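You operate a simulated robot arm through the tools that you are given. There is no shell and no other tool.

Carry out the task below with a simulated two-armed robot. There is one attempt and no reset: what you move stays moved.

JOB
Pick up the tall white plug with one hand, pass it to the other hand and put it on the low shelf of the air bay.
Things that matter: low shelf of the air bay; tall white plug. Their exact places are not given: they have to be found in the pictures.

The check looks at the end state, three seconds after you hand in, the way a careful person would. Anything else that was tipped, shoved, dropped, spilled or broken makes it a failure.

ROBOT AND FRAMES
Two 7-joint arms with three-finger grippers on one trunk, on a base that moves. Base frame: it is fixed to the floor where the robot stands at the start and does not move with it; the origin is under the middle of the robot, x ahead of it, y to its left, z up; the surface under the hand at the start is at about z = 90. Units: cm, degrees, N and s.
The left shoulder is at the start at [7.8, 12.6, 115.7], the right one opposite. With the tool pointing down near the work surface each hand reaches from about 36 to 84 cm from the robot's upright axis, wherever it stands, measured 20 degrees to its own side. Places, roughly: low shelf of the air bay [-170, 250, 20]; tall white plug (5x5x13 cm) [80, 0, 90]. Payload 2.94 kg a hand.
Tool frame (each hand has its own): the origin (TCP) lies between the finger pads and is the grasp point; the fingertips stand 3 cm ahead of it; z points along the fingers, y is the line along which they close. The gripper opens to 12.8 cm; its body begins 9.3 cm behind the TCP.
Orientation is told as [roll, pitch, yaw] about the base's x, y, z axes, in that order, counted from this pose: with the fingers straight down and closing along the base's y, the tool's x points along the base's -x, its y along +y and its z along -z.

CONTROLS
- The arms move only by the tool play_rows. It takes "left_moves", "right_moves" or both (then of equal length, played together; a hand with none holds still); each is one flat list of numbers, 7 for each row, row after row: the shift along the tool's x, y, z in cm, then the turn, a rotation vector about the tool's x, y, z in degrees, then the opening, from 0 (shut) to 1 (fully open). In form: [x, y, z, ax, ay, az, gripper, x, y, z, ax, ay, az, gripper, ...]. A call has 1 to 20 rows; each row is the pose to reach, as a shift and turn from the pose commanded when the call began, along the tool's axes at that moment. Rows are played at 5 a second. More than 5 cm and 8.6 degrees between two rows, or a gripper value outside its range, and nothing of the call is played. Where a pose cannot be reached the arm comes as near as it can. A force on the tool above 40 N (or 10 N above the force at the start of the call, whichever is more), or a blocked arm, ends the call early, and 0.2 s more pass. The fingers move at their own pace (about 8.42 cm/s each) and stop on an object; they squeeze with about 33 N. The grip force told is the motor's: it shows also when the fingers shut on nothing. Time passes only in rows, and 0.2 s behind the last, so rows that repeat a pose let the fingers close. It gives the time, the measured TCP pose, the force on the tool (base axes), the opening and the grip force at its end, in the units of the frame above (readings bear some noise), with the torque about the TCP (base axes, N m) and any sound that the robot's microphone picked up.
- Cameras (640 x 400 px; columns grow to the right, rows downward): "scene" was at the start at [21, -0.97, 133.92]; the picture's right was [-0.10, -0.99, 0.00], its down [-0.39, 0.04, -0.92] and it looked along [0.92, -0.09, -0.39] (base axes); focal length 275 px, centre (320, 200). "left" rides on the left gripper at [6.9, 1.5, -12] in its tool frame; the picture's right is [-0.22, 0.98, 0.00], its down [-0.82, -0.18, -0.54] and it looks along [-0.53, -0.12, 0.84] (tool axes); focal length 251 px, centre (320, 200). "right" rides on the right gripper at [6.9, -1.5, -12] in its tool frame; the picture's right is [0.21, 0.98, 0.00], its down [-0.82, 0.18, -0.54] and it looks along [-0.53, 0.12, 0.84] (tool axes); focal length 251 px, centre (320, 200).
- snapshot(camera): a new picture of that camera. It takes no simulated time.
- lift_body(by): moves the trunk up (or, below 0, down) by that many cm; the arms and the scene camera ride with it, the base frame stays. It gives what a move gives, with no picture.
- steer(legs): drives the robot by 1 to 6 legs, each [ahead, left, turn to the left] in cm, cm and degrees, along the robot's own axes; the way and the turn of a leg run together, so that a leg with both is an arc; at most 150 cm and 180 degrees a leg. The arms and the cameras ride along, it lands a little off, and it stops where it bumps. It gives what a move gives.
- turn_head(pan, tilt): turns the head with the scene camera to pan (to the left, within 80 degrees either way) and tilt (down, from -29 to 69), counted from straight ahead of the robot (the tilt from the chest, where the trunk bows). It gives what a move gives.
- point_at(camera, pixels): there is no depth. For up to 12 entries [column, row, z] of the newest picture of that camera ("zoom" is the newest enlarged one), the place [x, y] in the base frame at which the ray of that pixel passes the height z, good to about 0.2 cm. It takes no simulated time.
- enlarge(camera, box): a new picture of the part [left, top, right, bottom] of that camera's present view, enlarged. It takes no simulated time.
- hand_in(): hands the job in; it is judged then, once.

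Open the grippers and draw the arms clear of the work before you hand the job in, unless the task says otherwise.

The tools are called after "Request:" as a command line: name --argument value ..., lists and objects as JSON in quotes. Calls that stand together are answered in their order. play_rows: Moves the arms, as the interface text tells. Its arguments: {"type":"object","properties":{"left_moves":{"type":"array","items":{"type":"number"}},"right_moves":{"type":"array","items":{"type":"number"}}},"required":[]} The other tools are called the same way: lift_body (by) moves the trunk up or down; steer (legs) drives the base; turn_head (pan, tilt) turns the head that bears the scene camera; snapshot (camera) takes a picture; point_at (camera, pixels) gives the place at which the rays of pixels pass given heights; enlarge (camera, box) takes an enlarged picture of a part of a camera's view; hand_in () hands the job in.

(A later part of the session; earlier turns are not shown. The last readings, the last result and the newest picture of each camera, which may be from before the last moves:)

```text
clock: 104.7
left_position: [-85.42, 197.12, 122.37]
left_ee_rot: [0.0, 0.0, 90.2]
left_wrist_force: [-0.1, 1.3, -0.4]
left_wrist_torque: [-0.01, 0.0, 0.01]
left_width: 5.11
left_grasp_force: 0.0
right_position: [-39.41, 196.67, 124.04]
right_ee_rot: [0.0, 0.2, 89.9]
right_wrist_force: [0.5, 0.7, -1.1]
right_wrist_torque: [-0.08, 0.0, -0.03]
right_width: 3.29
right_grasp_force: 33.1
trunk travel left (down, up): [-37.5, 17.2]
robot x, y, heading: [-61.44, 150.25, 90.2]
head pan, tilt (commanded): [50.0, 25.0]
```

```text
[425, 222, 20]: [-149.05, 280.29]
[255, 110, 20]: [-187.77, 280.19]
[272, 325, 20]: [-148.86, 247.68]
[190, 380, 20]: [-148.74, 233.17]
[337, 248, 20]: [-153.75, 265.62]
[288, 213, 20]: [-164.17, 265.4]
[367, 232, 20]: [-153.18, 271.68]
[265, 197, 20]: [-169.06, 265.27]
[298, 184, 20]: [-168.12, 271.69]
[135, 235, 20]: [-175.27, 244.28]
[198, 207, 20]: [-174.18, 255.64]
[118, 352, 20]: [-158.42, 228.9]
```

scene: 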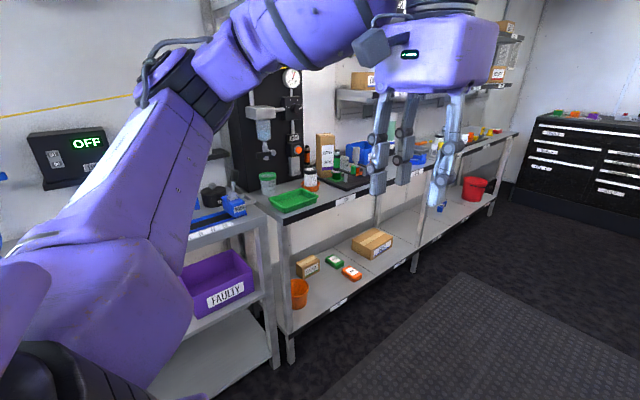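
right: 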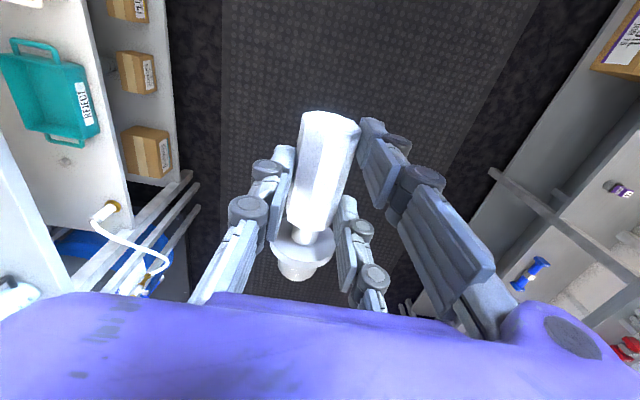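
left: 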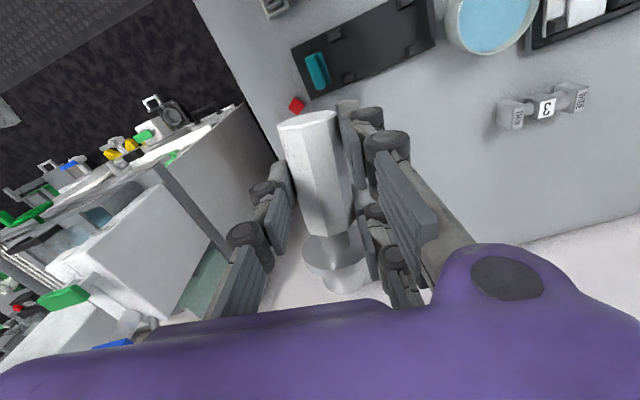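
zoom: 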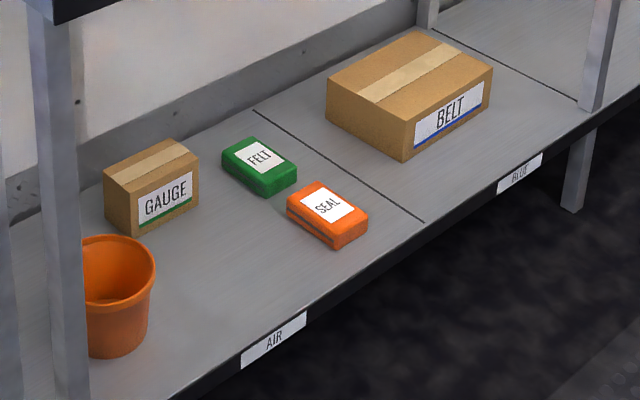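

The AIR section spans y ≈ 217–280 with a free patch around [-160, 250] between the pot, GAUGE and SEAL boxes. I drive on to y ≈ 232 and turn to face the bench, staying about 65 cm in front of it.

Request:
steer --legs '[[82, 0, 0], [0, 0, 89.8], [22, 0, 0]]'

Request:
turn_head --pan 0 --tilt 40

Request:
snapshot --camera "scene"

Request:
snapshot --camera "right"

```text
clock: 114.2
left_position: [-131.17, 209.81, 122.58]
left_ee_rot: [0.0, 0.0, 179.1]
left_wrist_force: [0.2, -0.4, 0.6]
left_wrist_torque: [-0.01, 0.01, 0.01]
left_width: 5.11
left_grasp_force: 0.0
right_position: [-129.92, 255.67, 124.14]
right_ee_rot: [0.0, 0.0, 179.0]
right_wrist_force: [0.2, 0.2, 0.1]
right_wrist_torque: [-0.03, -0.07, 0.03]
right_width: 3.27
right_grasp_force: 33.0
trunk travel left (down, up): [-37.5, 17.2]
robot x, y, heading: [-83.79, 232.71, 179.2]
head pan, tilt (commanded): [50.0, 25.0]
```

```text
clock: 115.4
left_position: [-131.18, 209.75, 122.51]
left_ee_rot: [0.0, 0.0, 179.1]
left_wrist_force: [0.5, -0.2, 0.3]
left_wrist_torque: [0.02, -0.01, -0.04]
left_width: 5.13
left_grasp_force: 0.0
right_position: [-129.91, 255.52, 124.02]
right_ee_rot: [0.0, 0.1, 178.9]
right_wrist_force: [0.3, 0.3, 0.0]
right_wrist_torque: [-0.02, -0.07, -0.01]
right_width: 3.28
right_grasp_force: 32.5
trunk travel left (down, up): [-37.5, 17.2]
robot x, y, heading: [-84.02, 232.61, 179.2]
head pan, tilt (commanded): [0.0, 40.0]
```

```text
taken
```

scene: 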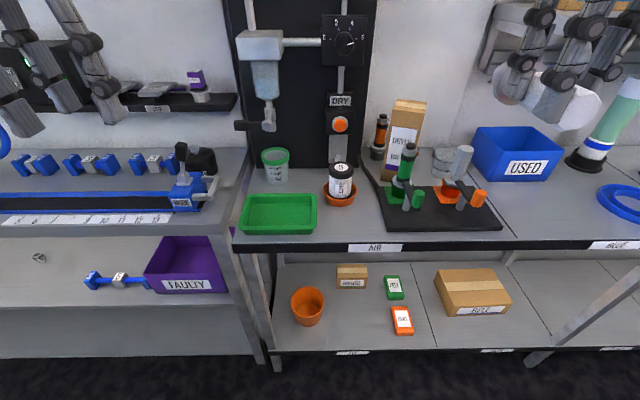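

```text
taken
```

right: 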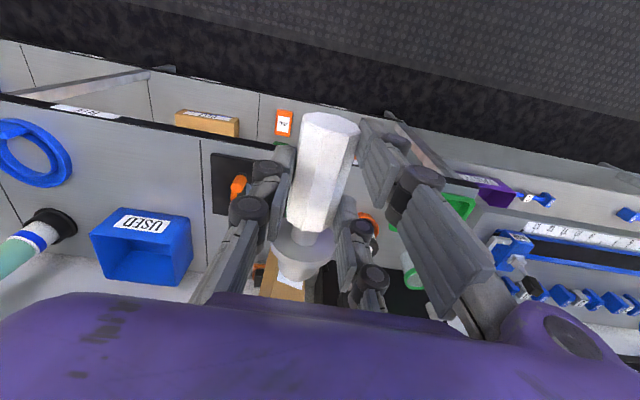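

I face the AIR bay squarely. I measure the bench top edge and the low shelf once more from here.

Request:
point_at --camera "scene" --pixels '[[375, 240, 90], [375, 252, 88], [350, 350, 20], [430, 348, 20], [404, 333, 20], [307, 322, 20], [350, 288, 20], [395, 300, 20], [413, 262, 20], [360, 320, 20], [245, 240, 90], [275, 370, 0]]'

Request:
enlarge --camera "scene" --box '[240, 230, 460, 370]'

```text
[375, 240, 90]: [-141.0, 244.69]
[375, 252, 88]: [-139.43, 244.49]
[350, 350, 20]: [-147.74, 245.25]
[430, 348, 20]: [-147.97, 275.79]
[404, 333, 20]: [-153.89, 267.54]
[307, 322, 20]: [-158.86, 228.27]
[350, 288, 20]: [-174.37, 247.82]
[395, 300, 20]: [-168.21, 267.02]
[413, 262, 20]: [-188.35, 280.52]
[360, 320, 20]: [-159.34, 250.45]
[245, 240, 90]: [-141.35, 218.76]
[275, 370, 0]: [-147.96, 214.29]
```

```text
2.86 times, centred on (350, 300) of scene
```

zoom: 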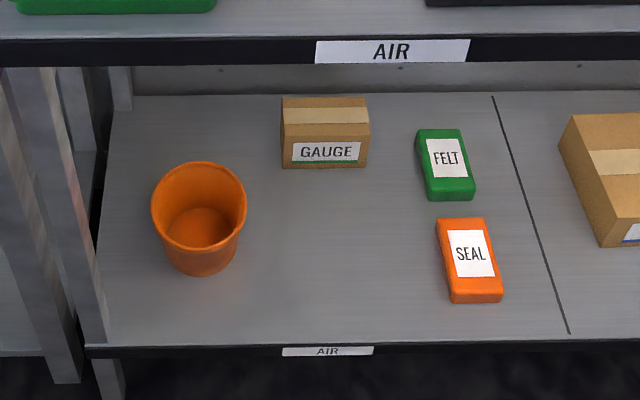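

I pull both hands back a little so nothing touches the bench while lowering, and then lower the trunk by 37 cm.

Request:
play_rows --left_moves '[2, 0, -1, 0, 0, 0, 0.4, 4, 0, -2, 0, 0, 0, 0.4, 6, 0, -3, 0, 0, 0, 0.4, 8, 0, -4, 0, 0, 0, 0.4, 10, 0, -5, 0, 0, 0, 0.4]' --right_moves '[1.6, 0, 0, 0, 0, 0, 0, 3.2, 0, 0, 0, 0, 0, 0, 4.8, 0, 0, 0, 0, 0, 0, 6.4, 0, 0, 0, 0, 0, 0, 8, 0, 0, 0, 0, 0, 0]'

Request:
lift_body --by -20

Request:
snapshot --camera "scene"

```text
clock: 116.6
left_position: [-121.14, 209.58, 127.43]
left_ee_rot: [0.0, -0.1, 179.1]
left_wrist_force: [0.3, 0.3, -0.6]
left_wrist_torque: [-0.05, 0.0, -0.01]
left_width: 5.13
left_grasp_force: 0.0
right_position: [-121.83, 255.36, 124.24]
right_ee_rot: [0.0, 0.1, 178.9]
right_wrist_force: [-0.1, 0.6, -0.3]
right_wrist_torque: [-0.01, -0.07, 0.03]
right_width: 3.21
right_grasp_force: 33.2
trunk travel left (down, up): [-37.5, 17.2]
robot x, y, heading: [-83.92, 232.51, 179.0]
head pan, tilt (commanded): [0.0, 40.0]
```

```text
clock: 118.7
left_position: [-126.55, 209.75, 102.7]
left_ee_rot: [-0.1, 9.3, 179.1]
left_wrist_force: [0.1, -0.3, 0.1]
left_wrist_torque: [0.0, -0.02, -0.03]
left_width: 5.14
left_grasp_force: 0.0
right_position: [-121.99, 255.54, 104.27]
right_ee_rot: [0.0, 0.1, 178.9]
right_wrist_force: [0.2, 0.2, 0.1]
right_wrist_torque: [-0.01, -0.05, 0.02]
right_width: 3.21
right_grasp_force: 33.2
trunk travel left (down, up): [-17.5, 37.2]
robot x, y, heading: [-83.74, 232.76, 178.9]
head pan, tilt (commanded): [0.0, 40.0]
```

```text
taken
```

scene: 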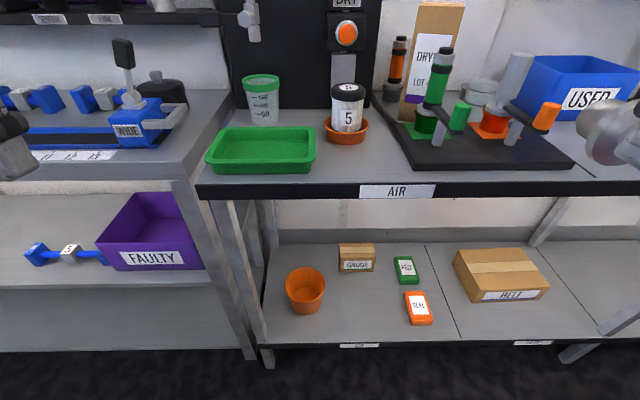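

The right grip width has crept from 3.32 to 3.21 cm, so I check the plug in the right hand at once.

Request:
snapshot --camera "right"

Request:
enlarge --camera "right" --box '[220, 80, 440, 320]'

```text
taken
```

right: 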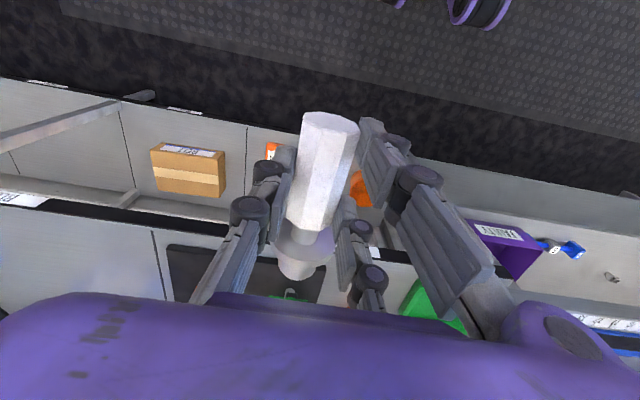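

```text
1.67 times, centred on (330, 200) of right
```

zoom: 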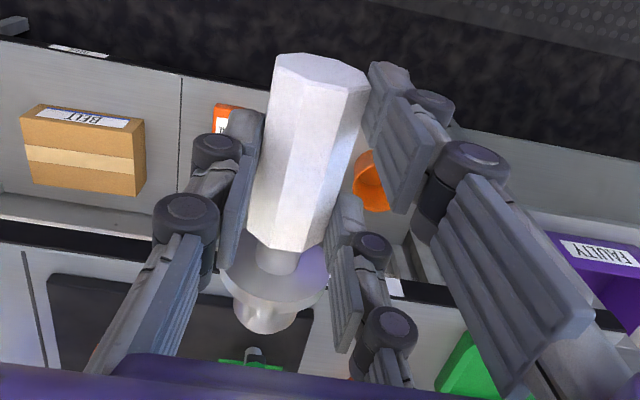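

The plug looks unchanged in the fingers, so I continue promptly and lower the trunk the rest of the way.

Request:
lift_body --by -17.3

Request:
snapshot --camera "scene"

```text
clock: 120.7
left_position: [-131.63, 209.82, 82.5]
left_ee_rot: [-0.2, 15.5, 179.1]
left_wrist_force: [-0.4, 0.5, 0.1]
left_wrist_torque: [0.02, -0.02, 0.04]
left_width: 5.11
left_grasp_force: 0.1
right_position: [-121.81, 255.62, 86.86]
right_ee_rot: [0.1, 0.1, 178.9]
right_wrist_force: [-0.6, 0.8, 0.3]
right_wrist_torque: [-0.02, -0.05, -0.01]
right_width: 3.21
right_grasp_force: 33.1
trunk travel left (down, up): [-0.2, 54.5]
robot x, y, heading: [-83.84, 232.63, 179.3]
head pan, tilt (commanded): [0.0, 40.0]
```

```text
taken
```

scene: 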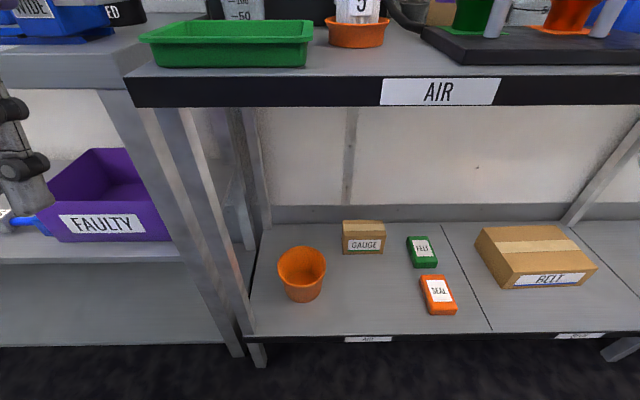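

The left hand drifted forward with the lowering, so I will pull it up and back. I also measure the bench edge height from this lower viewpoint.

Request:
point_at --camera "scene" --pixels '[[440, 78, 90], [440, 78, 86], [440, 78, 82], [440, 105, 84], [440, 105, 80], [440, 105, 78], [370, 335, 20], [302, 295, 20], [437, 308, 20], [360, 254, 20], [490, 330, 20], [350, 300, 20]]'

Request:
play_rows --left_moves '[1.8, 0, -2, 0, 0, 0, 0.3, 3.6, 0, -4, 0, 0, 0, 0.3, 5.4, 0, -6, 0, 0, 0, 0.3, 7.2, 0, -8, 0, 0, 0, 0.3, 9, 0, -10, 0, 0, 0, 0.3]'

```text
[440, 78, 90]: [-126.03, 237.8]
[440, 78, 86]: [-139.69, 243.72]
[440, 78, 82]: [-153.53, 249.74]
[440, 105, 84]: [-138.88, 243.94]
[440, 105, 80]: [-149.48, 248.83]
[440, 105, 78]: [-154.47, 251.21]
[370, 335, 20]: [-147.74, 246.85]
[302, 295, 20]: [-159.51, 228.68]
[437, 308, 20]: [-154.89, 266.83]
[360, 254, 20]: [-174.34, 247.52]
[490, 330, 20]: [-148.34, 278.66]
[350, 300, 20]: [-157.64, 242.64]
```

```text
clock: 121.9
left_position: [-124.52, 215.62, 88.24]
left_ee_rot: [-0.3, 15.5, 179.1]
left_wrist_force: [0.6, 0.3, 0.4]
left_wrist_torque: [0.01, 0.01, -0.03]
left_width: 3.86
left_grasp_force: 0.0
left hand out of reach, approached as far as the arm can: row 1, 2, 3, 4, 5
right_position: [-122.02, 255.48, 86.95]
right_ee_rot: [0.0, 0.1, 178.9]
right_wrist_force: [0.2, 0.6, -0.3]
right_wrist_torque: [0.01, -0.08, 0.01]
right_width: 3.2
right_grasp_force: 33.1
trunk travel left (down, up): [-0.2, 54.5]
robot x, y, heading: [-84.53, 232.51, 179.0]
head pan, tilt (commanded): [0.0, 40.0]
```

The bench top is at z ≈ 84 with its edge at x ≈ -146, and the low shelf at z = 20. I lower the right hand with the plug to z ≈ 45 in front of the shelf, and put the left hand lower and to the side.

Request:
play_rows --left_moves '[-0.2, 1, 2.3, 0, -1.6, 0, 0.3, -0.4, 1.9, 4.6, 0, -3.2, 0, 0.3, -0.6, 2.8, 7, 0, -4.8, 0, 0.3, -0.8, 3.7, 9.3, 0, -6.4, 0, 0.3, -1, 4.6, 11.6, 0, -8, 0, 0.3, -1.2, 5.5, 14, 0, -9.6, 0, 0.3, -1.4, 6.4, 16.3, 0, -11.2, 0, 0.3, -1.6, 7.3, 18.6, 0, -12.8, 0, 0.3, -1.8, 8.2, 21, 0, -14.2, 0, 0.3, -2, 9, 23.3, 0, -15.5, 0, 0.3, -2, 9, 23.3, 0, -15.5, 0, 0.3, -2, 9, 23.3, 0, -15.5, 0, 0.3, -2, 9, 23.3, 0, -15.5, 0, 0.3, -2, 9, 23.3, 0, -15.5, 0, 0.3]' --right_moves '[0, 0.4, 3, 0, 0, 0, 0, 0, 0.8, 6, 0, 0, 0, 0, 0, 1.2, 9, 0, 0, 0, 0, 0, 1.6, 12, 0, 0, 0, 0, 0, 2, 15, 0, 0, 0, 0, 0, 2.4, 18, 0, 0, 0, 0, 0, 2.8, 21, 0, 0, 0, 0, 0, 3.2, 24, 0, 0, 0, 0, 0, 3.6, 27, 0, 0, 0, 0, 0, 4, 30, 0, 0, 0, 0, 0, 4.4, 33, 0, 0, 0, 0, 0, 4.8, 36, 0, 0, 0, 0, 0, 5.2, 39, 0, 0, 0, 0, 0, 5.5, 42, 0, 0, 0, 0]'

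Request:
turn_head --pan -10 --tilt 45

Request:
snapshot --camera "scene"

Request:
snapshot --camera "right"

```text
clock: 124.9
left_position: [-126.94, 204.75, 66.67]
left_ee_rot: [-0.2, 0.1, 179.2]
left_wrist_force: [0.6, 0.2, -0.5]
left_wrist_torque: [-0.01, 0.02, -0.01]
left_width: 3.81
left_grasp_force: 0.1
left hand out of reach, approached as far as the arm can: row 7, 8, 9, 10, 11, 12, 13, 14
right_position: [-123.8, 249.8, 43.73]
right_ee_rot: [0.0, 0.1, 178.9]
right_wrist_force: [0.6, -0.4, 1.0]
right_wrist_torque: [0.02, -0.07, 0.03]
right_width: 3.19
right_grasp_force: 32.9
right hand out of reach, approached as far as the arm can: row 5, 6, 7, 8, 9, 10, 11, 12, 13, 14
trunk travel left (down, up): [-0.2, 54.5]
robot x, y, heading: [-84.12, 232.94, 179.0]
head pan, tilt (commanded): [0.0, 40.0]
```

```text
clock: 125.6
left_position: [-126.86, 204.74, 66.73]
left_ee_rot: [-0.3, 0.0, 179.1]
left_wrist_force: [0.4, 0.5, 0.4]
left_wrist_torque: [-0.01, 0.0, 0.02]
left_width: 3.85
left_grasp_force: 0.0
right_position: [-123.82, 249.96, 43.85]
right_ee_rot: [-0.1, 0.2, 178.9]
right_wrist_force: [-0.1, -0.2, -0.2]
right_wrist_torque: [0.0, -0.05, 0.0]
right_width: 3.17
right_grasp_force: 33.3
trunk travel left (down, up): [-0.2, 54.5]
robot x, y, heading: [-83.78, 232.71, 179.3]
head pan, tilt (commanded): [-10.0, 45.0]
```

```text
taken
```

scene: 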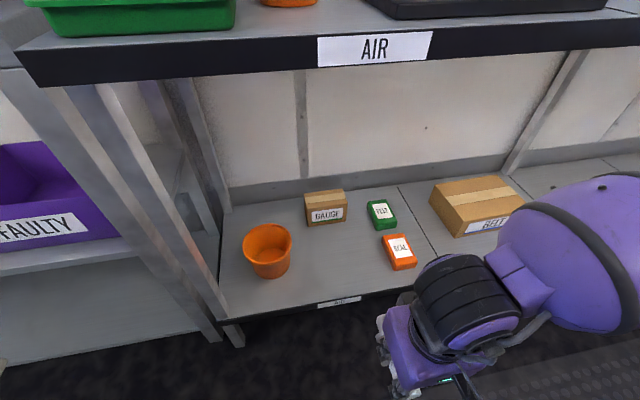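

```text
taken
```

right: 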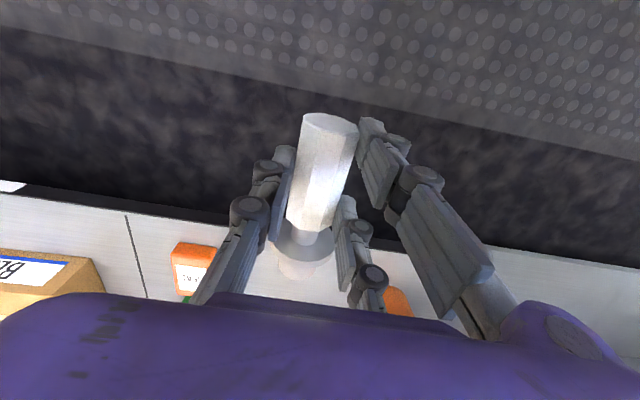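

The right hand is at z ≈ 44 in front of the shelf with the plug still held. I estimate where its elbow is before driving closer.

Request:
point_at --camera "scene" --pixels '[[520, 215, 60], [520, 215, 50], [560, 190, 60], [600, 175, 60], [560, 190, 50], [440, 260, 50], [340, 303, 20], [300, 262, 20], [270, 270, 20], [400, 268, 20]]'

Request:
turn_head --pan -45 --tilt 35

Request:
snapshot --camera "scene"

```text
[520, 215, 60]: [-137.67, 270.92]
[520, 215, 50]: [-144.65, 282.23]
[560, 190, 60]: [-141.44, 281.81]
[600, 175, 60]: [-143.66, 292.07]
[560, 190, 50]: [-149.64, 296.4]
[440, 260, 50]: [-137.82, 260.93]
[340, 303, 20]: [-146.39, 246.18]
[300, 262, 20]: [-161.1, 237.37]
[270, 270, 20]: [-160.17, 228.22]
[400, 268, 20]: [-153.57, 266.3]
```

```text
clock: 126.6
left_position: [-127.04, 204.82, 66.67]
left_ee_rot: [-0.4, 0.0, 179.1]
left_wrist_force: [-0.1, 0.7, -0.1]
left_wrist_torque: [-0.04, 0.02, 0.01]
left_width: 3.87
left_grasp_force: 0.1
right_position: [-123.93, 249.84, 43.92]
right_ee_rot: [0.1, 0.2, 178.8]
right_wrist_force: [-0.6, 0.0, 0.0]
right_wrist_torque: [-0.01, -0.07, -0.04]
right_width: 3.17
right_grasp_force: 32.8
trunk travel left (down, up): [-0.2, 54.5]
robot x, y, heading: [-84.5, 232.56, 179.1]
head pan, tilt (commanded): [-45.0, 35.0]
```

```text
taken
```

scene: 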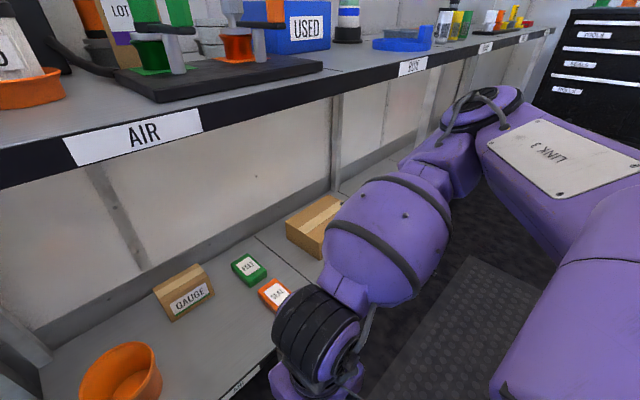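

The elbow sticks out to the right below the bench edge, so driving now would be risky. I first extend the right hand forward under the bench at z ≈ 40, which straightens the arm.

Request:
play_rows --right_moves '[-2.6, 0, 0.5, 0, 0, 0, 0, -5.2, 0, 1, 0, 0, 0, 0, -7.8, 0, 1.5, 0, 0, 0, 0, -10.4, 0, 2, 0, 0, 0, 0, -13, 0, 2.5, 0, 0, 0, 0, -15.6, 0, 3, 0, 0, 0, 0, -18, 0, 3.5, 0, 0, 0, 0]'

Request:
snapshot --camera "scene"

Request:
snapshot --camera "right"

```text
clock: 128.2
left_position: [-126.87, 204.89, 66.66]
left_ee_rot: [-0.3, 0.1, 179.2]
left_wrist_force: [-0.3, 0.4, 0.0]
left_wrist_torque: [0.02, 0.01, 0.02]
left_width: 3.84
left_grasp_force: 0.0
right_position: [-141.91, 250.08, 40.41]
right_ee_rot: [0.0, 0.1, 178.9]
right_wrist_force: [0.5, -0.1, 0.1]
right_wrist_torque: [-0.04, -0.06, -0.01]
right_width: 3.22
right_grasp_force: 32.8
trunk travel left (down, up): [-0.2, 54.5]
robot x, y, heading: [-83.99, 233.08, 178.7]
head pan, tilt (commanded): [-45.0, 35.0]
```

```text
taken
```

scene: 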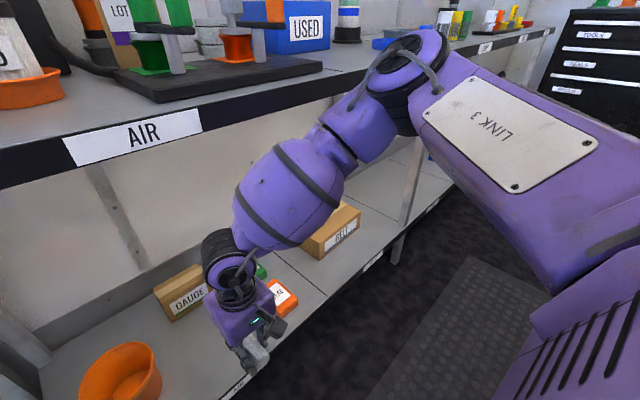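

```text
taken
```

right: 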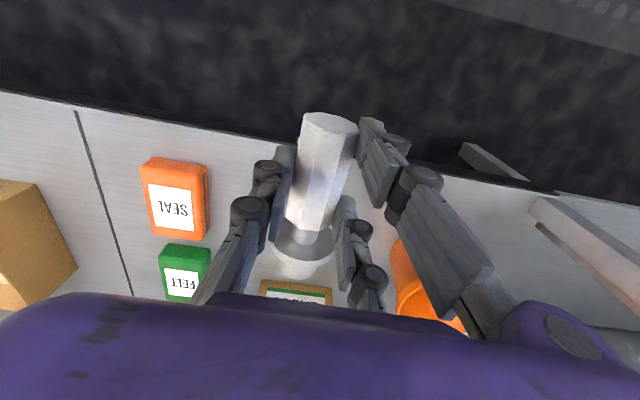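

The arm fits under the bench edge. I extend 8 cm more and lower to z ≈ 36 so that the elbow comes down, before a short drive forward.

Request:
play_rows --right_moves '[-2, 0, 1.1, 0, 0, 0, 0, -4, 0, 2.2, 0, 0, 0, 0, -6, 0, 3.3, 0, 0, 0, 0, -8, 0, 4.4, 0, 0, 0, 0]'

Request:
turn_head --pan -30 --tilt 38

Request:
snapshot --camera "scene"

Request:
snapshot --camera "right"

```text
clock: 129.2
left_position: [-126.8, 204.89, 66.65]
left_ee_rot: [-0.2, 0.1, 179.1]
left_wrist_force: [-0.6, 0.0, 1.0]
left_wrist_torque: [-0.03, -0.02, -0.03]
left_width: 3.86
left_grasp_force: 0.1
right_position: [-149.04, 252.35, 38.16]
right_ee_rot: [0.0, 0.2, 178.9]
right_wrist_force: [-0.1, -0.2, -0.6]
right_wrist_torque: [0.01, -0.09, 0.02]
right_width: 3.18
right_grasp_force: 33.2
right hand out of reach, approached as far as the arm can: row 3, 4
trunk travel left (down, up): [-0.2, 54.5]
robot x, y, heading: [-84.13, 232.41, 179.2]
head pan, tilt (commanded): [-45.0, 35.0]
```

```text
clock: 130.0
left_position: [-127.0, 204.8, 66.66]
left_ee_rot: [-0.3, 0.1, 179.2]
left_wrist_force: [0.6, -0.4, -0.5]
left_wrist_torque: [-0.01, -0.01, 0.02]
left_width: 3.83
left_grasp_force: 0.1
right_position: [-148.96, 252.26, 38.17]
right_ee_rot: [0.0, 0.1, 178.9]
right_wrist_force: [-0.5, 0.4, -0.1]
right_wrist_torque: [0.01, -0.06, 0.0]
right_width: 3.18
right_grasp_force: 33.0
trunk travel left (down, up): [-0.2, 54.5]
robot x, y, heading: [-84.17, 232.85, 179.1]
head pan, tilt (commanded): [-30.0, 38.0]
```

```text
taken
```

scene: 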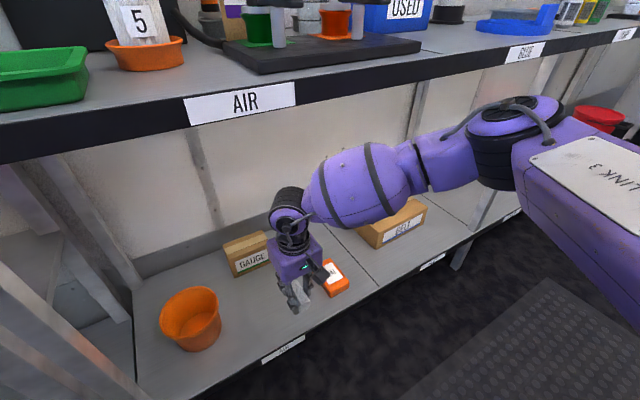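

```text
taken
```

right: 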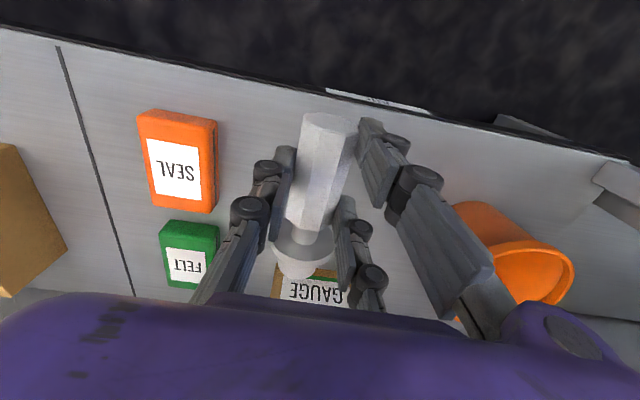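

The arm reaches its limit at [-149, 252, 38], so the base must come about 14 cm closer. I estimate the elbow and the leg positions first.

Request:
point_at --camera "scene" --pixels '[[508, 145, 60], [508, 145, 70], [508, 145, 80], [465, 262, 0], [480, 170, 60], [480, 170, 70], [370, 180, 55], [245, 103, 82], [500, 95, 80]]'

Request:
turn_head --pan -60 --tilt 30

Request:
snapshot --camera "scene"

```text
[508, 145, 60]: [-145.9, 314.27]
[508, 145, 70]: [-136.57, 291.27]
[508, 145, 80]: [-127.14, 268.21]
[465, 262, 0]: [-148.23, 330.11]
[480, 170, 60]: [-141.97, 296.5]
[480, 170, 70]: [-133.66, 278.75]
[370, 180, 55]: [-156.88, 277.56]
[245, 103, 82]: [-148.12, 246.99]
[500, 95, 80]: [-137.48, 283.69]
```

```text
clock: 130.9
left_position: [-127.04, 204.92, 66.73]
left_ee_rot: [-0.3, 0.1, 179.2]
left_wrist_force: [-0.6, 0.3, 0.5]
left_wrist_torque: [0.03, -0.01, 0.0]
left_width: 3.82
left_grasp_force: 0.2
right_position: [-149.03, 252.32, 38.15]
right_ee_rot: [0.0, 0.0, 178.8]
right_wrist_force: [-0.1, 0.8, -0.7]
right_wrist_torque: [0.01, -0.04, -0.01]
right_width: 3.16
right_grasp_force: 33.2
trunk travel left (down, up): [-0.2, 54.5]
robot x, y, heading: [-84.06, 232.62, 179.5]
head pan, tilt (commanded): [-60.0, 30.0]
```

```text
taken
```

scene: 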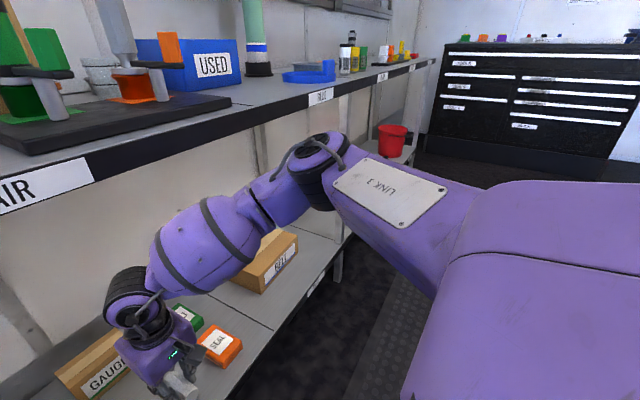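

Request:
point_at --camera "scene" --pixels '[[320, 172, 60], [320, 172, 65], [320, 172, 70], [320, 172, 75], [320, 172, 80], [335, 135, 80], [335, 135, 75]]'

```text
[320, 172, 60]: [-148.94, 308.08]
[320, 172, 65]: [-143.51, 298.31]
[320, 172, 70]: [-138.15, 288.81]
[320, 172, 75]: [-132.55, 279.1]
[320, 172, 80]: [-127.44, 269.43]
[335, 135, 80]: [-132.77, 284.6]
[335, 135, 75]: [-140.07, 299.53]
```

The elbow sits near bench-top height, so I pull the right hand back in front of the shelf and lower it to z ≈ 30 (this lowers the elbow), and move the left hand back to its side, before driving closer.

Request:
play_rows --left_moves '[1.9, 2.4, 0, 0, 0, 0, 0.3, 3.8, 4.8, 0, 0, 0, 0, 0.3, 5.6, 7.2, 0, 0, 0, 0, 0.3, 7.4, 9.7, 0, 0, 0, 0, 0.3, 9.3, 12, 0, 0, 0, 0, 0.3, 11.1, 14.5, 0, 0, 0, 0, 0.3, 13, 17, 0, 0, 0, 0, 0.3]' --right_moves '[1.9, 0.3, 0.5, 0, 0, 0, 0, 3.8, 0.6, 1.5, 0, 0, 0, 0, 5.6, 1, 2.7, 0, 0, 0, 0, 7.5, 1.3, 4, 0, 0, 0, 0, 9.4, 1.6, 5.4, 0, 0, 0, 0, 11.2, 2, 6.8, 0, 0, 0, 0, 13, 2.3, 8.2, 0, 0, 0, 0]'

Request:
snapshot --camera "scene"

Request:
snapshot --camera "right"

```text
clock: 132.5
left_position: [-121.74, 193.08, 67.71]
left_ee_rot: [-0.2, 0.1, 179.1]
left_wrist_force: [-0.1, 0.2, -0.2]
left_wrist_torque: [-0.01, -0.04, 0.01]
left_width: 3.84
left_grasp_force: 0.1
left hand out of reach, approached as far as the arm can: row 1, 2, 3, 4, 5, 6, 7
right_position: [-135.78, 250.02, 30.19]
right_ee_rot: [0.2, 0.1, 178.9]
right_wrist_force: [0.0, -0.2, -0.1]
right_wrist_torque: [0.0, -0.08, -0.01]
right_width: 3.16
right_grasp_force: 33.0
right hand out of reach, approached as far as the arm can: row 7
trunk travel left (down, up): [-0.2, 54.5]
robot x, y, heading: [-83.8, 232.93, 179.2]
head pan, tilt (commanded): [-60.0, 30.0]
```

```text
taken
```

scene: 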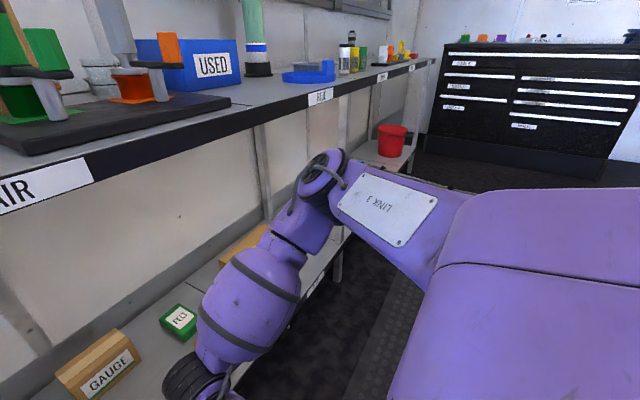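

```text
taken
```

right: 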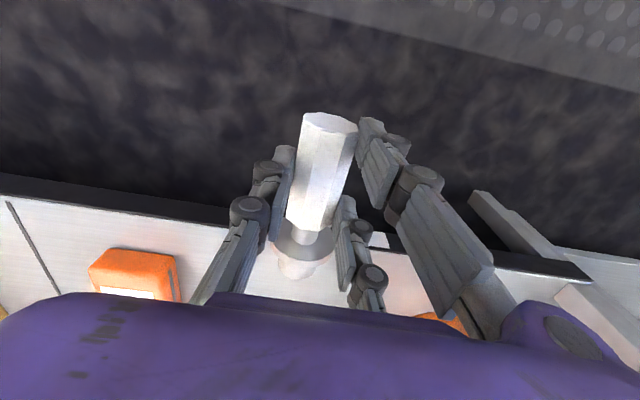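

The hand is at [-135.8, 250, 30.2] in front of the shelf. By my arm estimate the elbow keeps about 3 cm from the bench edge if I drive 11 cm, so I do exactly that.

Request:
steer --legs '[[11, 0, 0]]'

Request:
snapshot --camera "scene"

Request:
snapshot --camera "right"

```text
clock: 133.7
left_position: [-132.58, 193.08, 67.72]
left_ee_rot: [-0.2, 0.1, 179.2]
left_wrist_force: [0.5, -0.1, 0.5]
left_wrist_torque: [0.03, -0.03, 0.01]
left_width: 3.84
left_grasp_force: 0.2
right_position: [-146.78, 250.31, 30.15]
right_ee_rot: [0.1, 0.1, 178.9]
right_wrist_force: [0.1, -0.1, 0.5]
right_wrist_torque: [0.01, -0.09, -0.03]
right_width: 3.2
right_grasp_force: 33.8
trunk travel left (down, up): [-0.2, 54.5]
robot x, y, heading: [-95.17, 233.1, 179.3]
head pan, tilt (commanded): [-60.0, 30.0]
```

```text
taken
```

scene: 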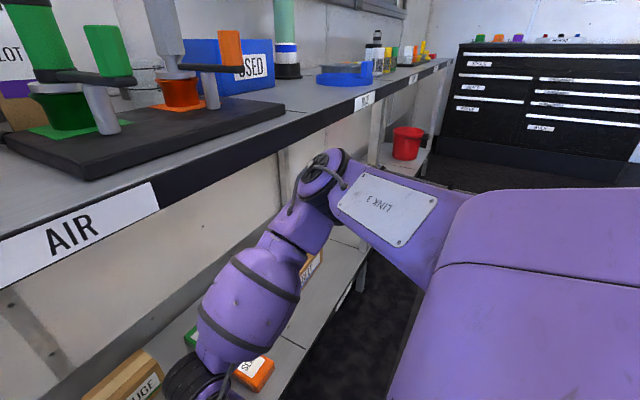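

```text
taken
```

right: 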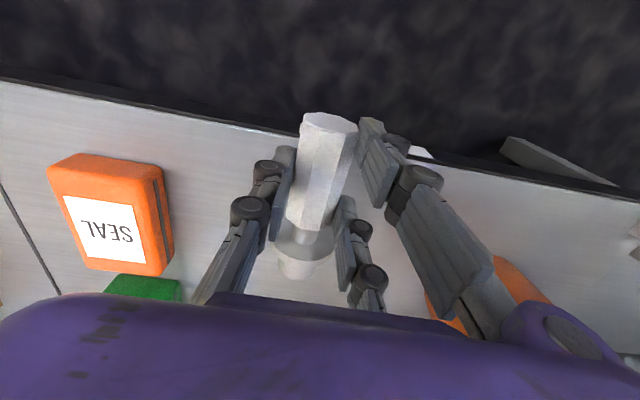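

No bump, and the right hand is over the shelf edge. I extend it to x ≈ -155.5 at z ≈ 28, pitching 5° so that the lying plug will meet the shelf flush.

Request:
play_rows --right_moves '[-1.8, 0, 0.4, 0, -1, 0, 0, -3.5, 0, 0.8, 0, -2, 0, 0, -5.2, 0, 1.2, 0, -3, 0, 0, -7, 0, 1.7, 0, -4, 0, 0, -8.7, 0, 2.2, 0, -5, 0, 0, -8.7, 0, 2.2, 0, -5, 0, 0]'

Request:
snapshot --camera "right"

Request:
turn_head --pan -15 --tilt 45

Request:
snapshot --camera "scene"

```text
clock: 135.1
left_position: [-132.78, 193.27, 67.79]
left_ee_rot: [-0.2, 0.1, 179.2]
left_wrist_force: [0.0, -0.1, 0.0]
left_wrist_torque: [-0.01, -0.01, -0.02]
left_width: 3.86
left_grasp_force: 0.0
right_position: [-152.02, 251.96, 30.1]
right_ee_rot: [0.0, -4.8, 178.9]
right_wrist_force: [0.6, 0.5, -0.5]
right_wrist_torque: [0.02, -0.1, 0.03]
right_width: 3.19
right_grasp_force: 32.9
right hand out of reach, approached as far as the arm can: row 1, 2, 3, 4, 5, 6
trunk travel left (down, up): [-0.2, 54.5]
robot x, y, heading: [-95.15, 233.04, 179.1]
head pan, tilt (commanded): [-60.0, 30.0]
```

```text
taken
```

right: 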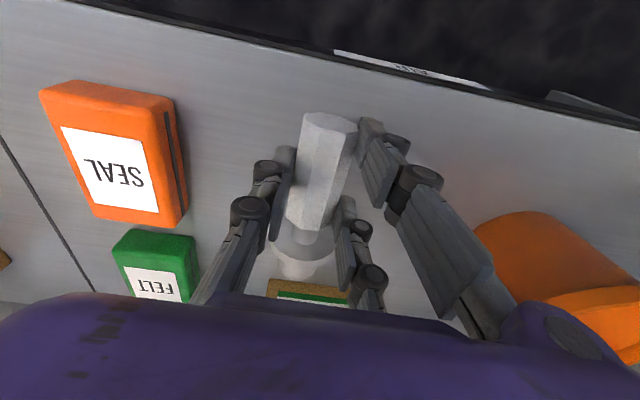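

```text
clock: 136.2
left_position: [-132.73, 193.21, 67.82]
left_ee_rot: [-0.2, 0.0, 179.2]
left_wrist_force: [-0.2, -0.3, 0.4]
left_wrist_torque: [-0.01, 0.0, -0.02]
left_width: 3.87
left_grasp_force: 0.2
right_position: [-152.11, 251.88, 30.07]
right_ee_rot: [0.1, -4.9, 178.8]
right_wrist_force: [1.1, -0.3, 1.0]
right_wrist_torque: [0.01, -0.08, -0.01]
right_width: 3.19
right_grasp_force: 32.8
trunk travel left (down, up): [-0.2, 54.5]
robot x, y, heading: [-94.77, 232.8, 179.2]
head pan, tilt (commanded): [-15.0, 45.0]
```

```text
taken
```

scene: 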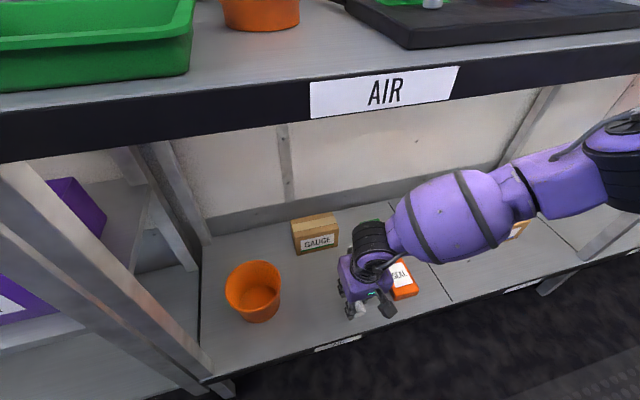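

The arm stops at [-152, 252, 30]: the upper arm seems unable to drop below horizontal. I measure the bench lip more precisely from here to see how much room the elbow has.

Request:
point_at --camera "scene" --pixels '[[385, 72, 84.3], [385, 72, 83], [385, 112, 82], [385, 112, 80], [385, 112, 78], [385, 112, 76], [620, 160, 75], [620, 160, 80], [600, 140, 80], [330, 345, 20], [400, 290, 20]]'

Request:
enlarge --camera "scene" --box '[300, 180, 460, 340]'

```text
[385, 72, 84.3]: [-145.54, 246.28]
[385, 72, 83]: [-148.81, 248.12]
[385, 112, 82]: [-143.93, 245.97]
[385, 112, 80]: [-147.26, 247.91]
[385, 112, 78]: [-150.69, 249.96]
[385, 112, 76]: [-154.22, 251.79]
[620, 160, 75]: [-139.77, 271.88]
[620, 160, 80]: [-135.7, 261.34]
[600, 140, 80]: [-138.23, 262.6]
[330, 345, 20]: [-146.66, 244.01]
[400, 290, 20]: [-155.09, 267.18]
```

```text
2.50 times, centred on (380, 260) of scene
```

zoom: 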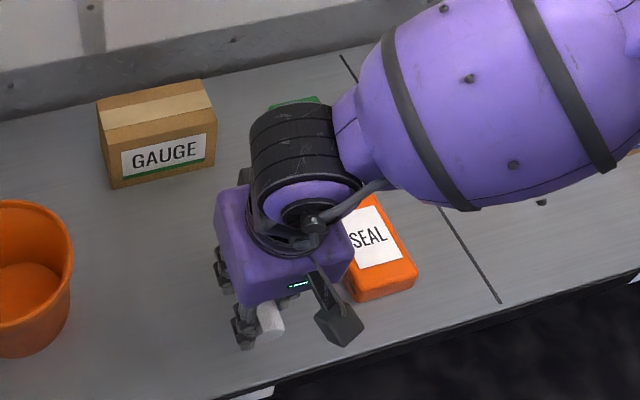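

The lip spans z 81–84.3. Before going further I back up into the free aisle to find an arm posture that reaches low enough, because the hand must get down to about z = 24 to lay the plug gently.

Request:
play_rows --right_moves '[2, 0, -0.5, 0, 1, 0, 0, 4, 0, -1, 0, 2, 0, 0, 6, 0, -1.5, 0, 3.5, 0, 0, 8, 0, -2, 0, 5, 0, 0]'

Request:
steer --legs '[[-32, 0, 0]]'

Request:
turn_head --pan -45 --tilt 40

Request:
play_rows --right_moves '[0, -2.5, 1, 0, 0, 0, 0, 0, -5, 2, 0, 0, 0, 0, 0, -7.5, 3, 0, 0, 0, 0, 0, -10, 4, 0, 0, 0, 0, 0, -12.5, 5, 0, 0, 0, 0, 0, -15, 6, 0, 0, 0, 0, 0, -15, 8, 0, 0, 0, 0]'

Request:
snapshot --camera "scene"

```text
clock: 137.4
left_position: [-132.62, 193.63, 67.8]
left_ee_rot: [0.1, 0.1, 178.8]
left_wrist_force: [-0.8, 0.4, 0.5]
left_wrist_torque: [-0.02, -0.01, -0.01]
left_width: 3.84
left_grasp_force: 0.0
right_position: [-140.91, 252.79, 29.8]
right_ee_rot: [-0.3, 3.0, 177.9]
right_wrist_force: [0.4, -0.1, -0.2]
right_wrist_torque: [0.04, -0.08, -0.02]
right_width: 3.16
right_grasp_force: 33.1
trunk travel left (down, up): [-0.2, 54.5]
robot x, y, heading: [-94.57, 232.7, 179.1]
head pan, tilt (commanded): [-15.0, 45.0]
stopped in row 4 (right hand): the arm was blocked; the commanded pose is now the measured one
```

```text
clock: 139.5
left_position: [-101.34, 192.76, 67.79]
left_ee_rot: [-0.2, 0.1, 178.8]
left_wrist_force: [0.1, 0.8, 0.1]
left_wrist_torque: [0.01, 0.02, 0.03]
left_width: 3.84
left_grasp_force: 0.1
right_position: [-109.92, 251.74, 29.98]
right_ee_rot: [-0.4, 2.8, 178.2]
right_wrist_force: [1.2, 0.0, 0.4]
right_wrist_torque: [-0.03, -0.02, 0.0]
right_width: 3.17
right_grasp_force: 33.3
trunk travel left (down, up): [-0.2, 54.5]
robot x, y, heading: [-63.5, 232.37, 179.0]
head pan, tilt (commanded): [-15.0, 45.0]
```

```text
clock: 140.5
left_position: [-101.34, 192.58, 67.74]
left_ee_rot: [-0.2, 0.1, 178.8]
left_wrist_force: [-0.3, -0.8, 0.2]
left_wrist_torque: [-0.01, 0.02, 0.02]
left_width: 3.87
left_grasp_force: 0.0
right_position: [-109.86, 251.84, 29.9]
right_ee_rot: [-0.5, 2.7, 178.3]
right_wrist_force: [-0.1, -0.7, 0.1]
right_wrist_torque: [0.01, -0.04, 0.0]
right_width: 3.19
right_grasp_force: 32.9
trunk travel left (down, up): [-0.2, 54.5]
robot x, y, heading: [-63.45, 232.15, 179.1]
head pan, tilt (commanded): [-45.0, 40.0]
```

```text
clock: 142.1
left_position: [-101.31, 192.78, 67.8]
left_ee_rot: [-0.2, 0.1, 178.8]
left_wrist_force: [-1.0, -1.0, 0.6]
left_wrist_torque: [0.0, -0.03, -0.02]
left_width: 3.84
left_grasp_force: 0.1
right_position: [-108.99, 266.8, 22.12]
right_ee_rot: [-0.5, 2.7, 178.2]
right_wrist_force: [0.8, -0.3, 0.0]
right_wrist_torque: [0.01, -0.09, 0.0]
right_width: 3.2
right_grasp_force: 32.5
trunk travel left (down, up): [-0.2, 54.5]
robot x, y, heading: [-63.29, 232.41, 178.6]
head pan, tilt (commanded): [-45.0, 40.0]
```

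```text
taken
```

scene: 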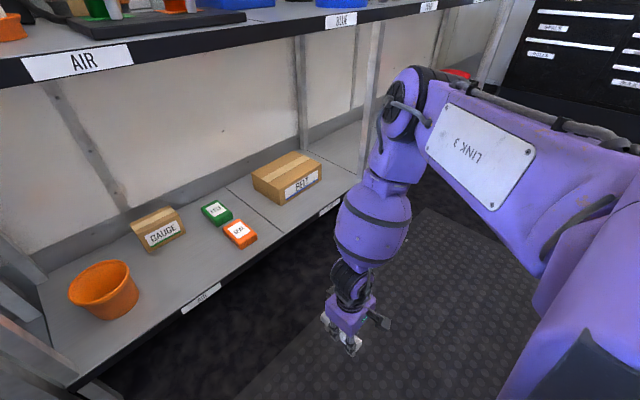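

At 34 cm to the robot's right the hand reaches z = 22 easily; all shelf objects still look untouched. I now test how far forward it goes at that height in the free aisle.

Request:
play_rows --right_moves '[-2, 0, -0.5, 0, 0, 0, 0, -4, 0, -1, 0, 0, 0, 0, -6, 0, -1.5, 0, 0, 0, 0, -8, 0, -2, 0, 0, 0, 0, -10, 0, -2, 0, 0, 0, 0, -12, 0, -2, 0, 0, 0, 0, -14, 0, -2, 0, 0, 0, 0]'

Request:
snapshot --camera "scene"

```text
clock: 143.7
left_position: [-101.39, 192.67, 67.97]
left_ee_rot: [-0.2, 0.2, 178.7]
left_wrist_force: [0.0, 0.7, 0.3]
left_wrist_torque: [-0.01, 0.0, 0.0]
left_width: 3.82
left_grasp_force: 0.1
right_position: [-123.14, 267.14, 23.42]
right_ee_rot: [-0.6, 2.6, 178.2]
right_wrist_force: [-0.3, 0.8, -0.4]
right_wrist_torque: [-0.05, -0.07, 0.01]
right_width: 3.17
right_grasp_force: 33.1
trunk travel left (down, up): [-0.2, 54.5]
robot x, y, heading: [-63.49, 232.39, 178.9]
head pan, tilt (commanded): [-45.0, 40.0]
```

```text
taken
```

scene: 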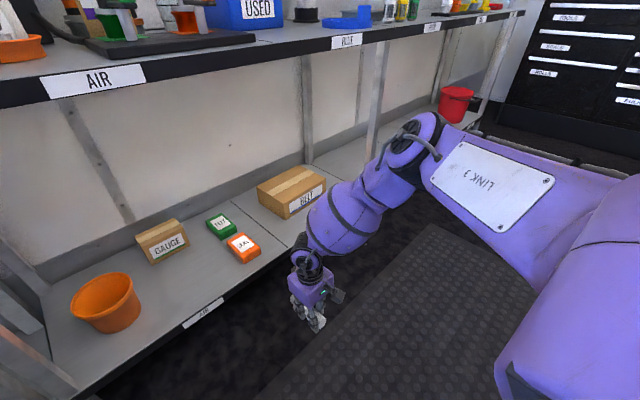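

Much better: at R(60, -35) the hand is at z = 23.4 and the elbow is visibly lower. I test 8 cm farther forward.

Request:
play_rows --right_moves '[-2, 0, -0.3, 0, 0, 0, 0, -4, 0, -0.3, 0, 0, 0, 0, -6, 0, -0.3, 0, 0, 0, 0, -8, 0, -0.3, 0, 0, 0, 0]'

Request:
snapshot --camera "scene"

```text
clock: 144.7
left_position: [-101.22, 192.65, 67.81]
left_ee_rot: [-0.2, 0.0, 178.8]
left_wrist_force: [-0.6, 0.5, 0.4]
left_wrist_torque: [0.0, -0.02, 0.0]
left_width: 3.85
left_grasp_force: 0.1
right_position: [-127.92, 268.45, 26.67]
right_ee_rot: [-0.5, 2.6, 178.3]
right_wrist_force: [0.4, 0.1, 0.8]
right_wrist_torque: [-0.04, -0.05, 0.01]
right_width: 3.18
right_grasp_force: 33.0
right hand out of reach, approached as far as the arm can: row 1, 2, 3, 4
trunk travel left (down, up): [-0.2, 54.5]
robot x, y, heading: [-63.38, 232.19, 178.8]
head pan, tilt (commanded): [-45.0, 40.0]
```

```text
taken
```

scene: 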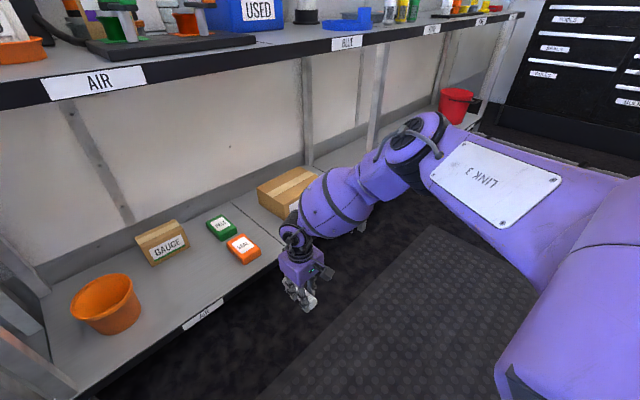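

Request:
play_rows --right_moves '[0.8, -2.5, 0.6, 0, 0, 0, 0, 1.6, -5, 1.2, 0, 0, 0, 0, 2.4, -7.5, 1.8, 0, 0, 0, 0, 3.2, -10, 2.4, 0, 0, 0, 0, 4, -12, 2.8, 0, 0, 0, 0]'

Request:
snapshot --camera "scene"

```text
clock: 145.9
left_position: [-101.28, 192.67, 67.77]
left_ee_rot: [-0.2, 0.1, 178.8]
left_wrist_force: [0.4, -0.4, -0.2]
left_wrist_torque: [-0.03, 0.0, -0.02]
left_width: 3.85
left_grasp_force: 0.1
right_position: [-122.57, 279.52, 24.77]
right_ee_rot: [-0.8, 2.5, 178.1]
right_wrist_force: [0.9, -1.4, 0.8]
right_wrist_torque: [0.01, -0.08, -0.03]
right_width: 3.19
right_grasp_force: 32.8
right hand out of reach, approached as far as the arm can: row 5
trunk travel left (down, up): [-0.2, 54.5]
robot x, y, heading: [-63.1, 232.48, 179.1]
head pan, tilt (commanded): [-45.0, 40.0]
```

```text
taken
```

scene: 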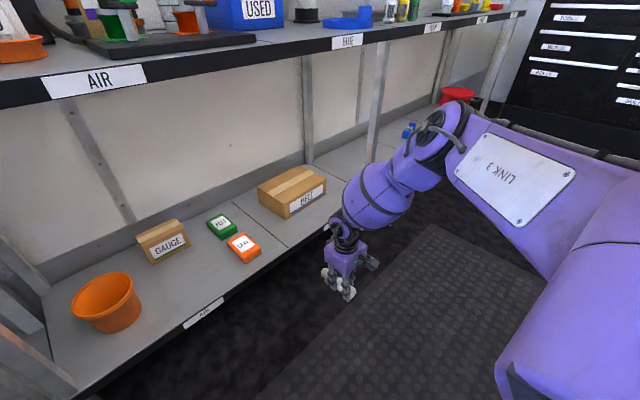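

Reach is best about 40° to the robot's right: R(59, -47) at z = 24.8, with a low elbow. So I'll turn the robot 39° to the left and let the right arm reach sideways into the shelf; first I retract the hand a bit.

Request:
play_rows --right_moves '[1.9, 1.5, -1.3, 0, 0, 0, 0, 3.7, 2.9, -2.6, 0, 0, 0, 0, 5.5, 4.4, -3.8, 0, 0, 0, 0, 7.4, 5.8, -5, 0, 0, 0, 0, 9.2, 7.3, -6.2, 0, 0, 0, 0]'

Request:
steer --legs '[[0, 0, 39]]'

Request:
turn_head --pan -40 --tilt 40

Request:
snapshot --camera "scene"

```text
clock: 147.1
left_position: [-101.28, 192.7, 67.73]
left_ee_rot: [-0.3, 0.0, 178.8]
left_wrist_force: [0.6, 1.3, 0.1]
left_wrist_torque: [0.05, -0.03, 0.02]
left_width: 3.83
left_grasp_force: 0.1
right_position: [-113.96, 271.65, 31.48]
right_ee_rot: [-0.5, 2.7, 178.1]
right_wrist_force: [0.2, 0.1, 0.8]
right_wrist_torque: [0.02, -0.03, 0.02]
right_width: 3.16
right_grasp_force: 32.8
trunk travel left (down, up): [-0.2, 54.5]
robot x, y, heading: [-63.39, 232.02, 178.9]
head pan, tilt (commanded): [-45.0, 40.0]
```

```text
clock: 149.3
left_position: [-69.08, 177.76, 67.69]
left_ee_rot: [-0.2, 0.1, -143.2]
left_wrist_force: [-0.2, -0.2, -0.2]
left_wrist_torque: [0.03, 0.04, 0.03]
left_width: 3.85
left_grasp_force: 0.1
right_position: [-127.55, 232.47, 31.48]
right_ee_rot: [-0.6, 2.8, -144.1]
right_wrist_force: [0.9, 0.8, 0.1]
right_wrist_torque: [0.02, -0.05, 0.04]
right_width: 3.19
right_grasp_force: 33.0
trunk travel left (down, up): [-0.2, 54.5]
robot x, y, heading: [-63.23, 232.18, -143.3]
head pan, tilt (commanded): [-45.0, 40.0]
```

```text
clock: 149.9
left_position: [-69.0, 177.72, 67.77]
left_ee_rot: [-0.2, 0.1, -143.4]
left_wrist_force: [0.4, 0.3, 0.2]
left_wrist_torque: [-0.02, -0.01, -0.01]
left_width: 3.84
left_grasp_force: 0.0
right_position: [-127.53, 232.55, 31.34]
right_ee_rot: [-0.6, 2.7, -144.0]
right_wrist_force: [-0.1, 0.8, 0.3]
right_wrist_torque: [0.02, -0.04, 0.01]
right_width: 3.2
right_grasp_force: 32.9
trunk travel left (down, up): [-0.2, 54.5]
robot x, y, heading: [-63.45, 232.28, -143.0]
head pan, tilt (commanded): [-40.0, 40.0]
```

```text
taken
```

scene: 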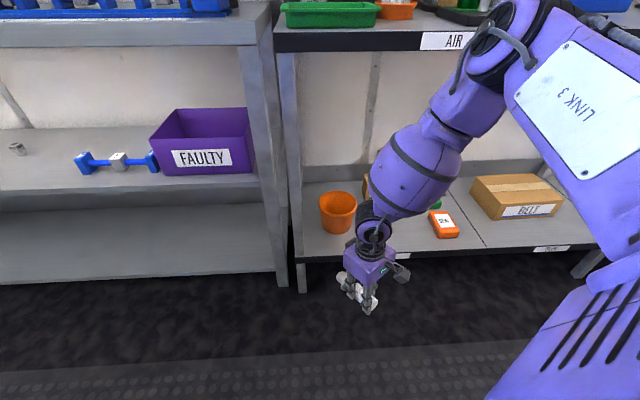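

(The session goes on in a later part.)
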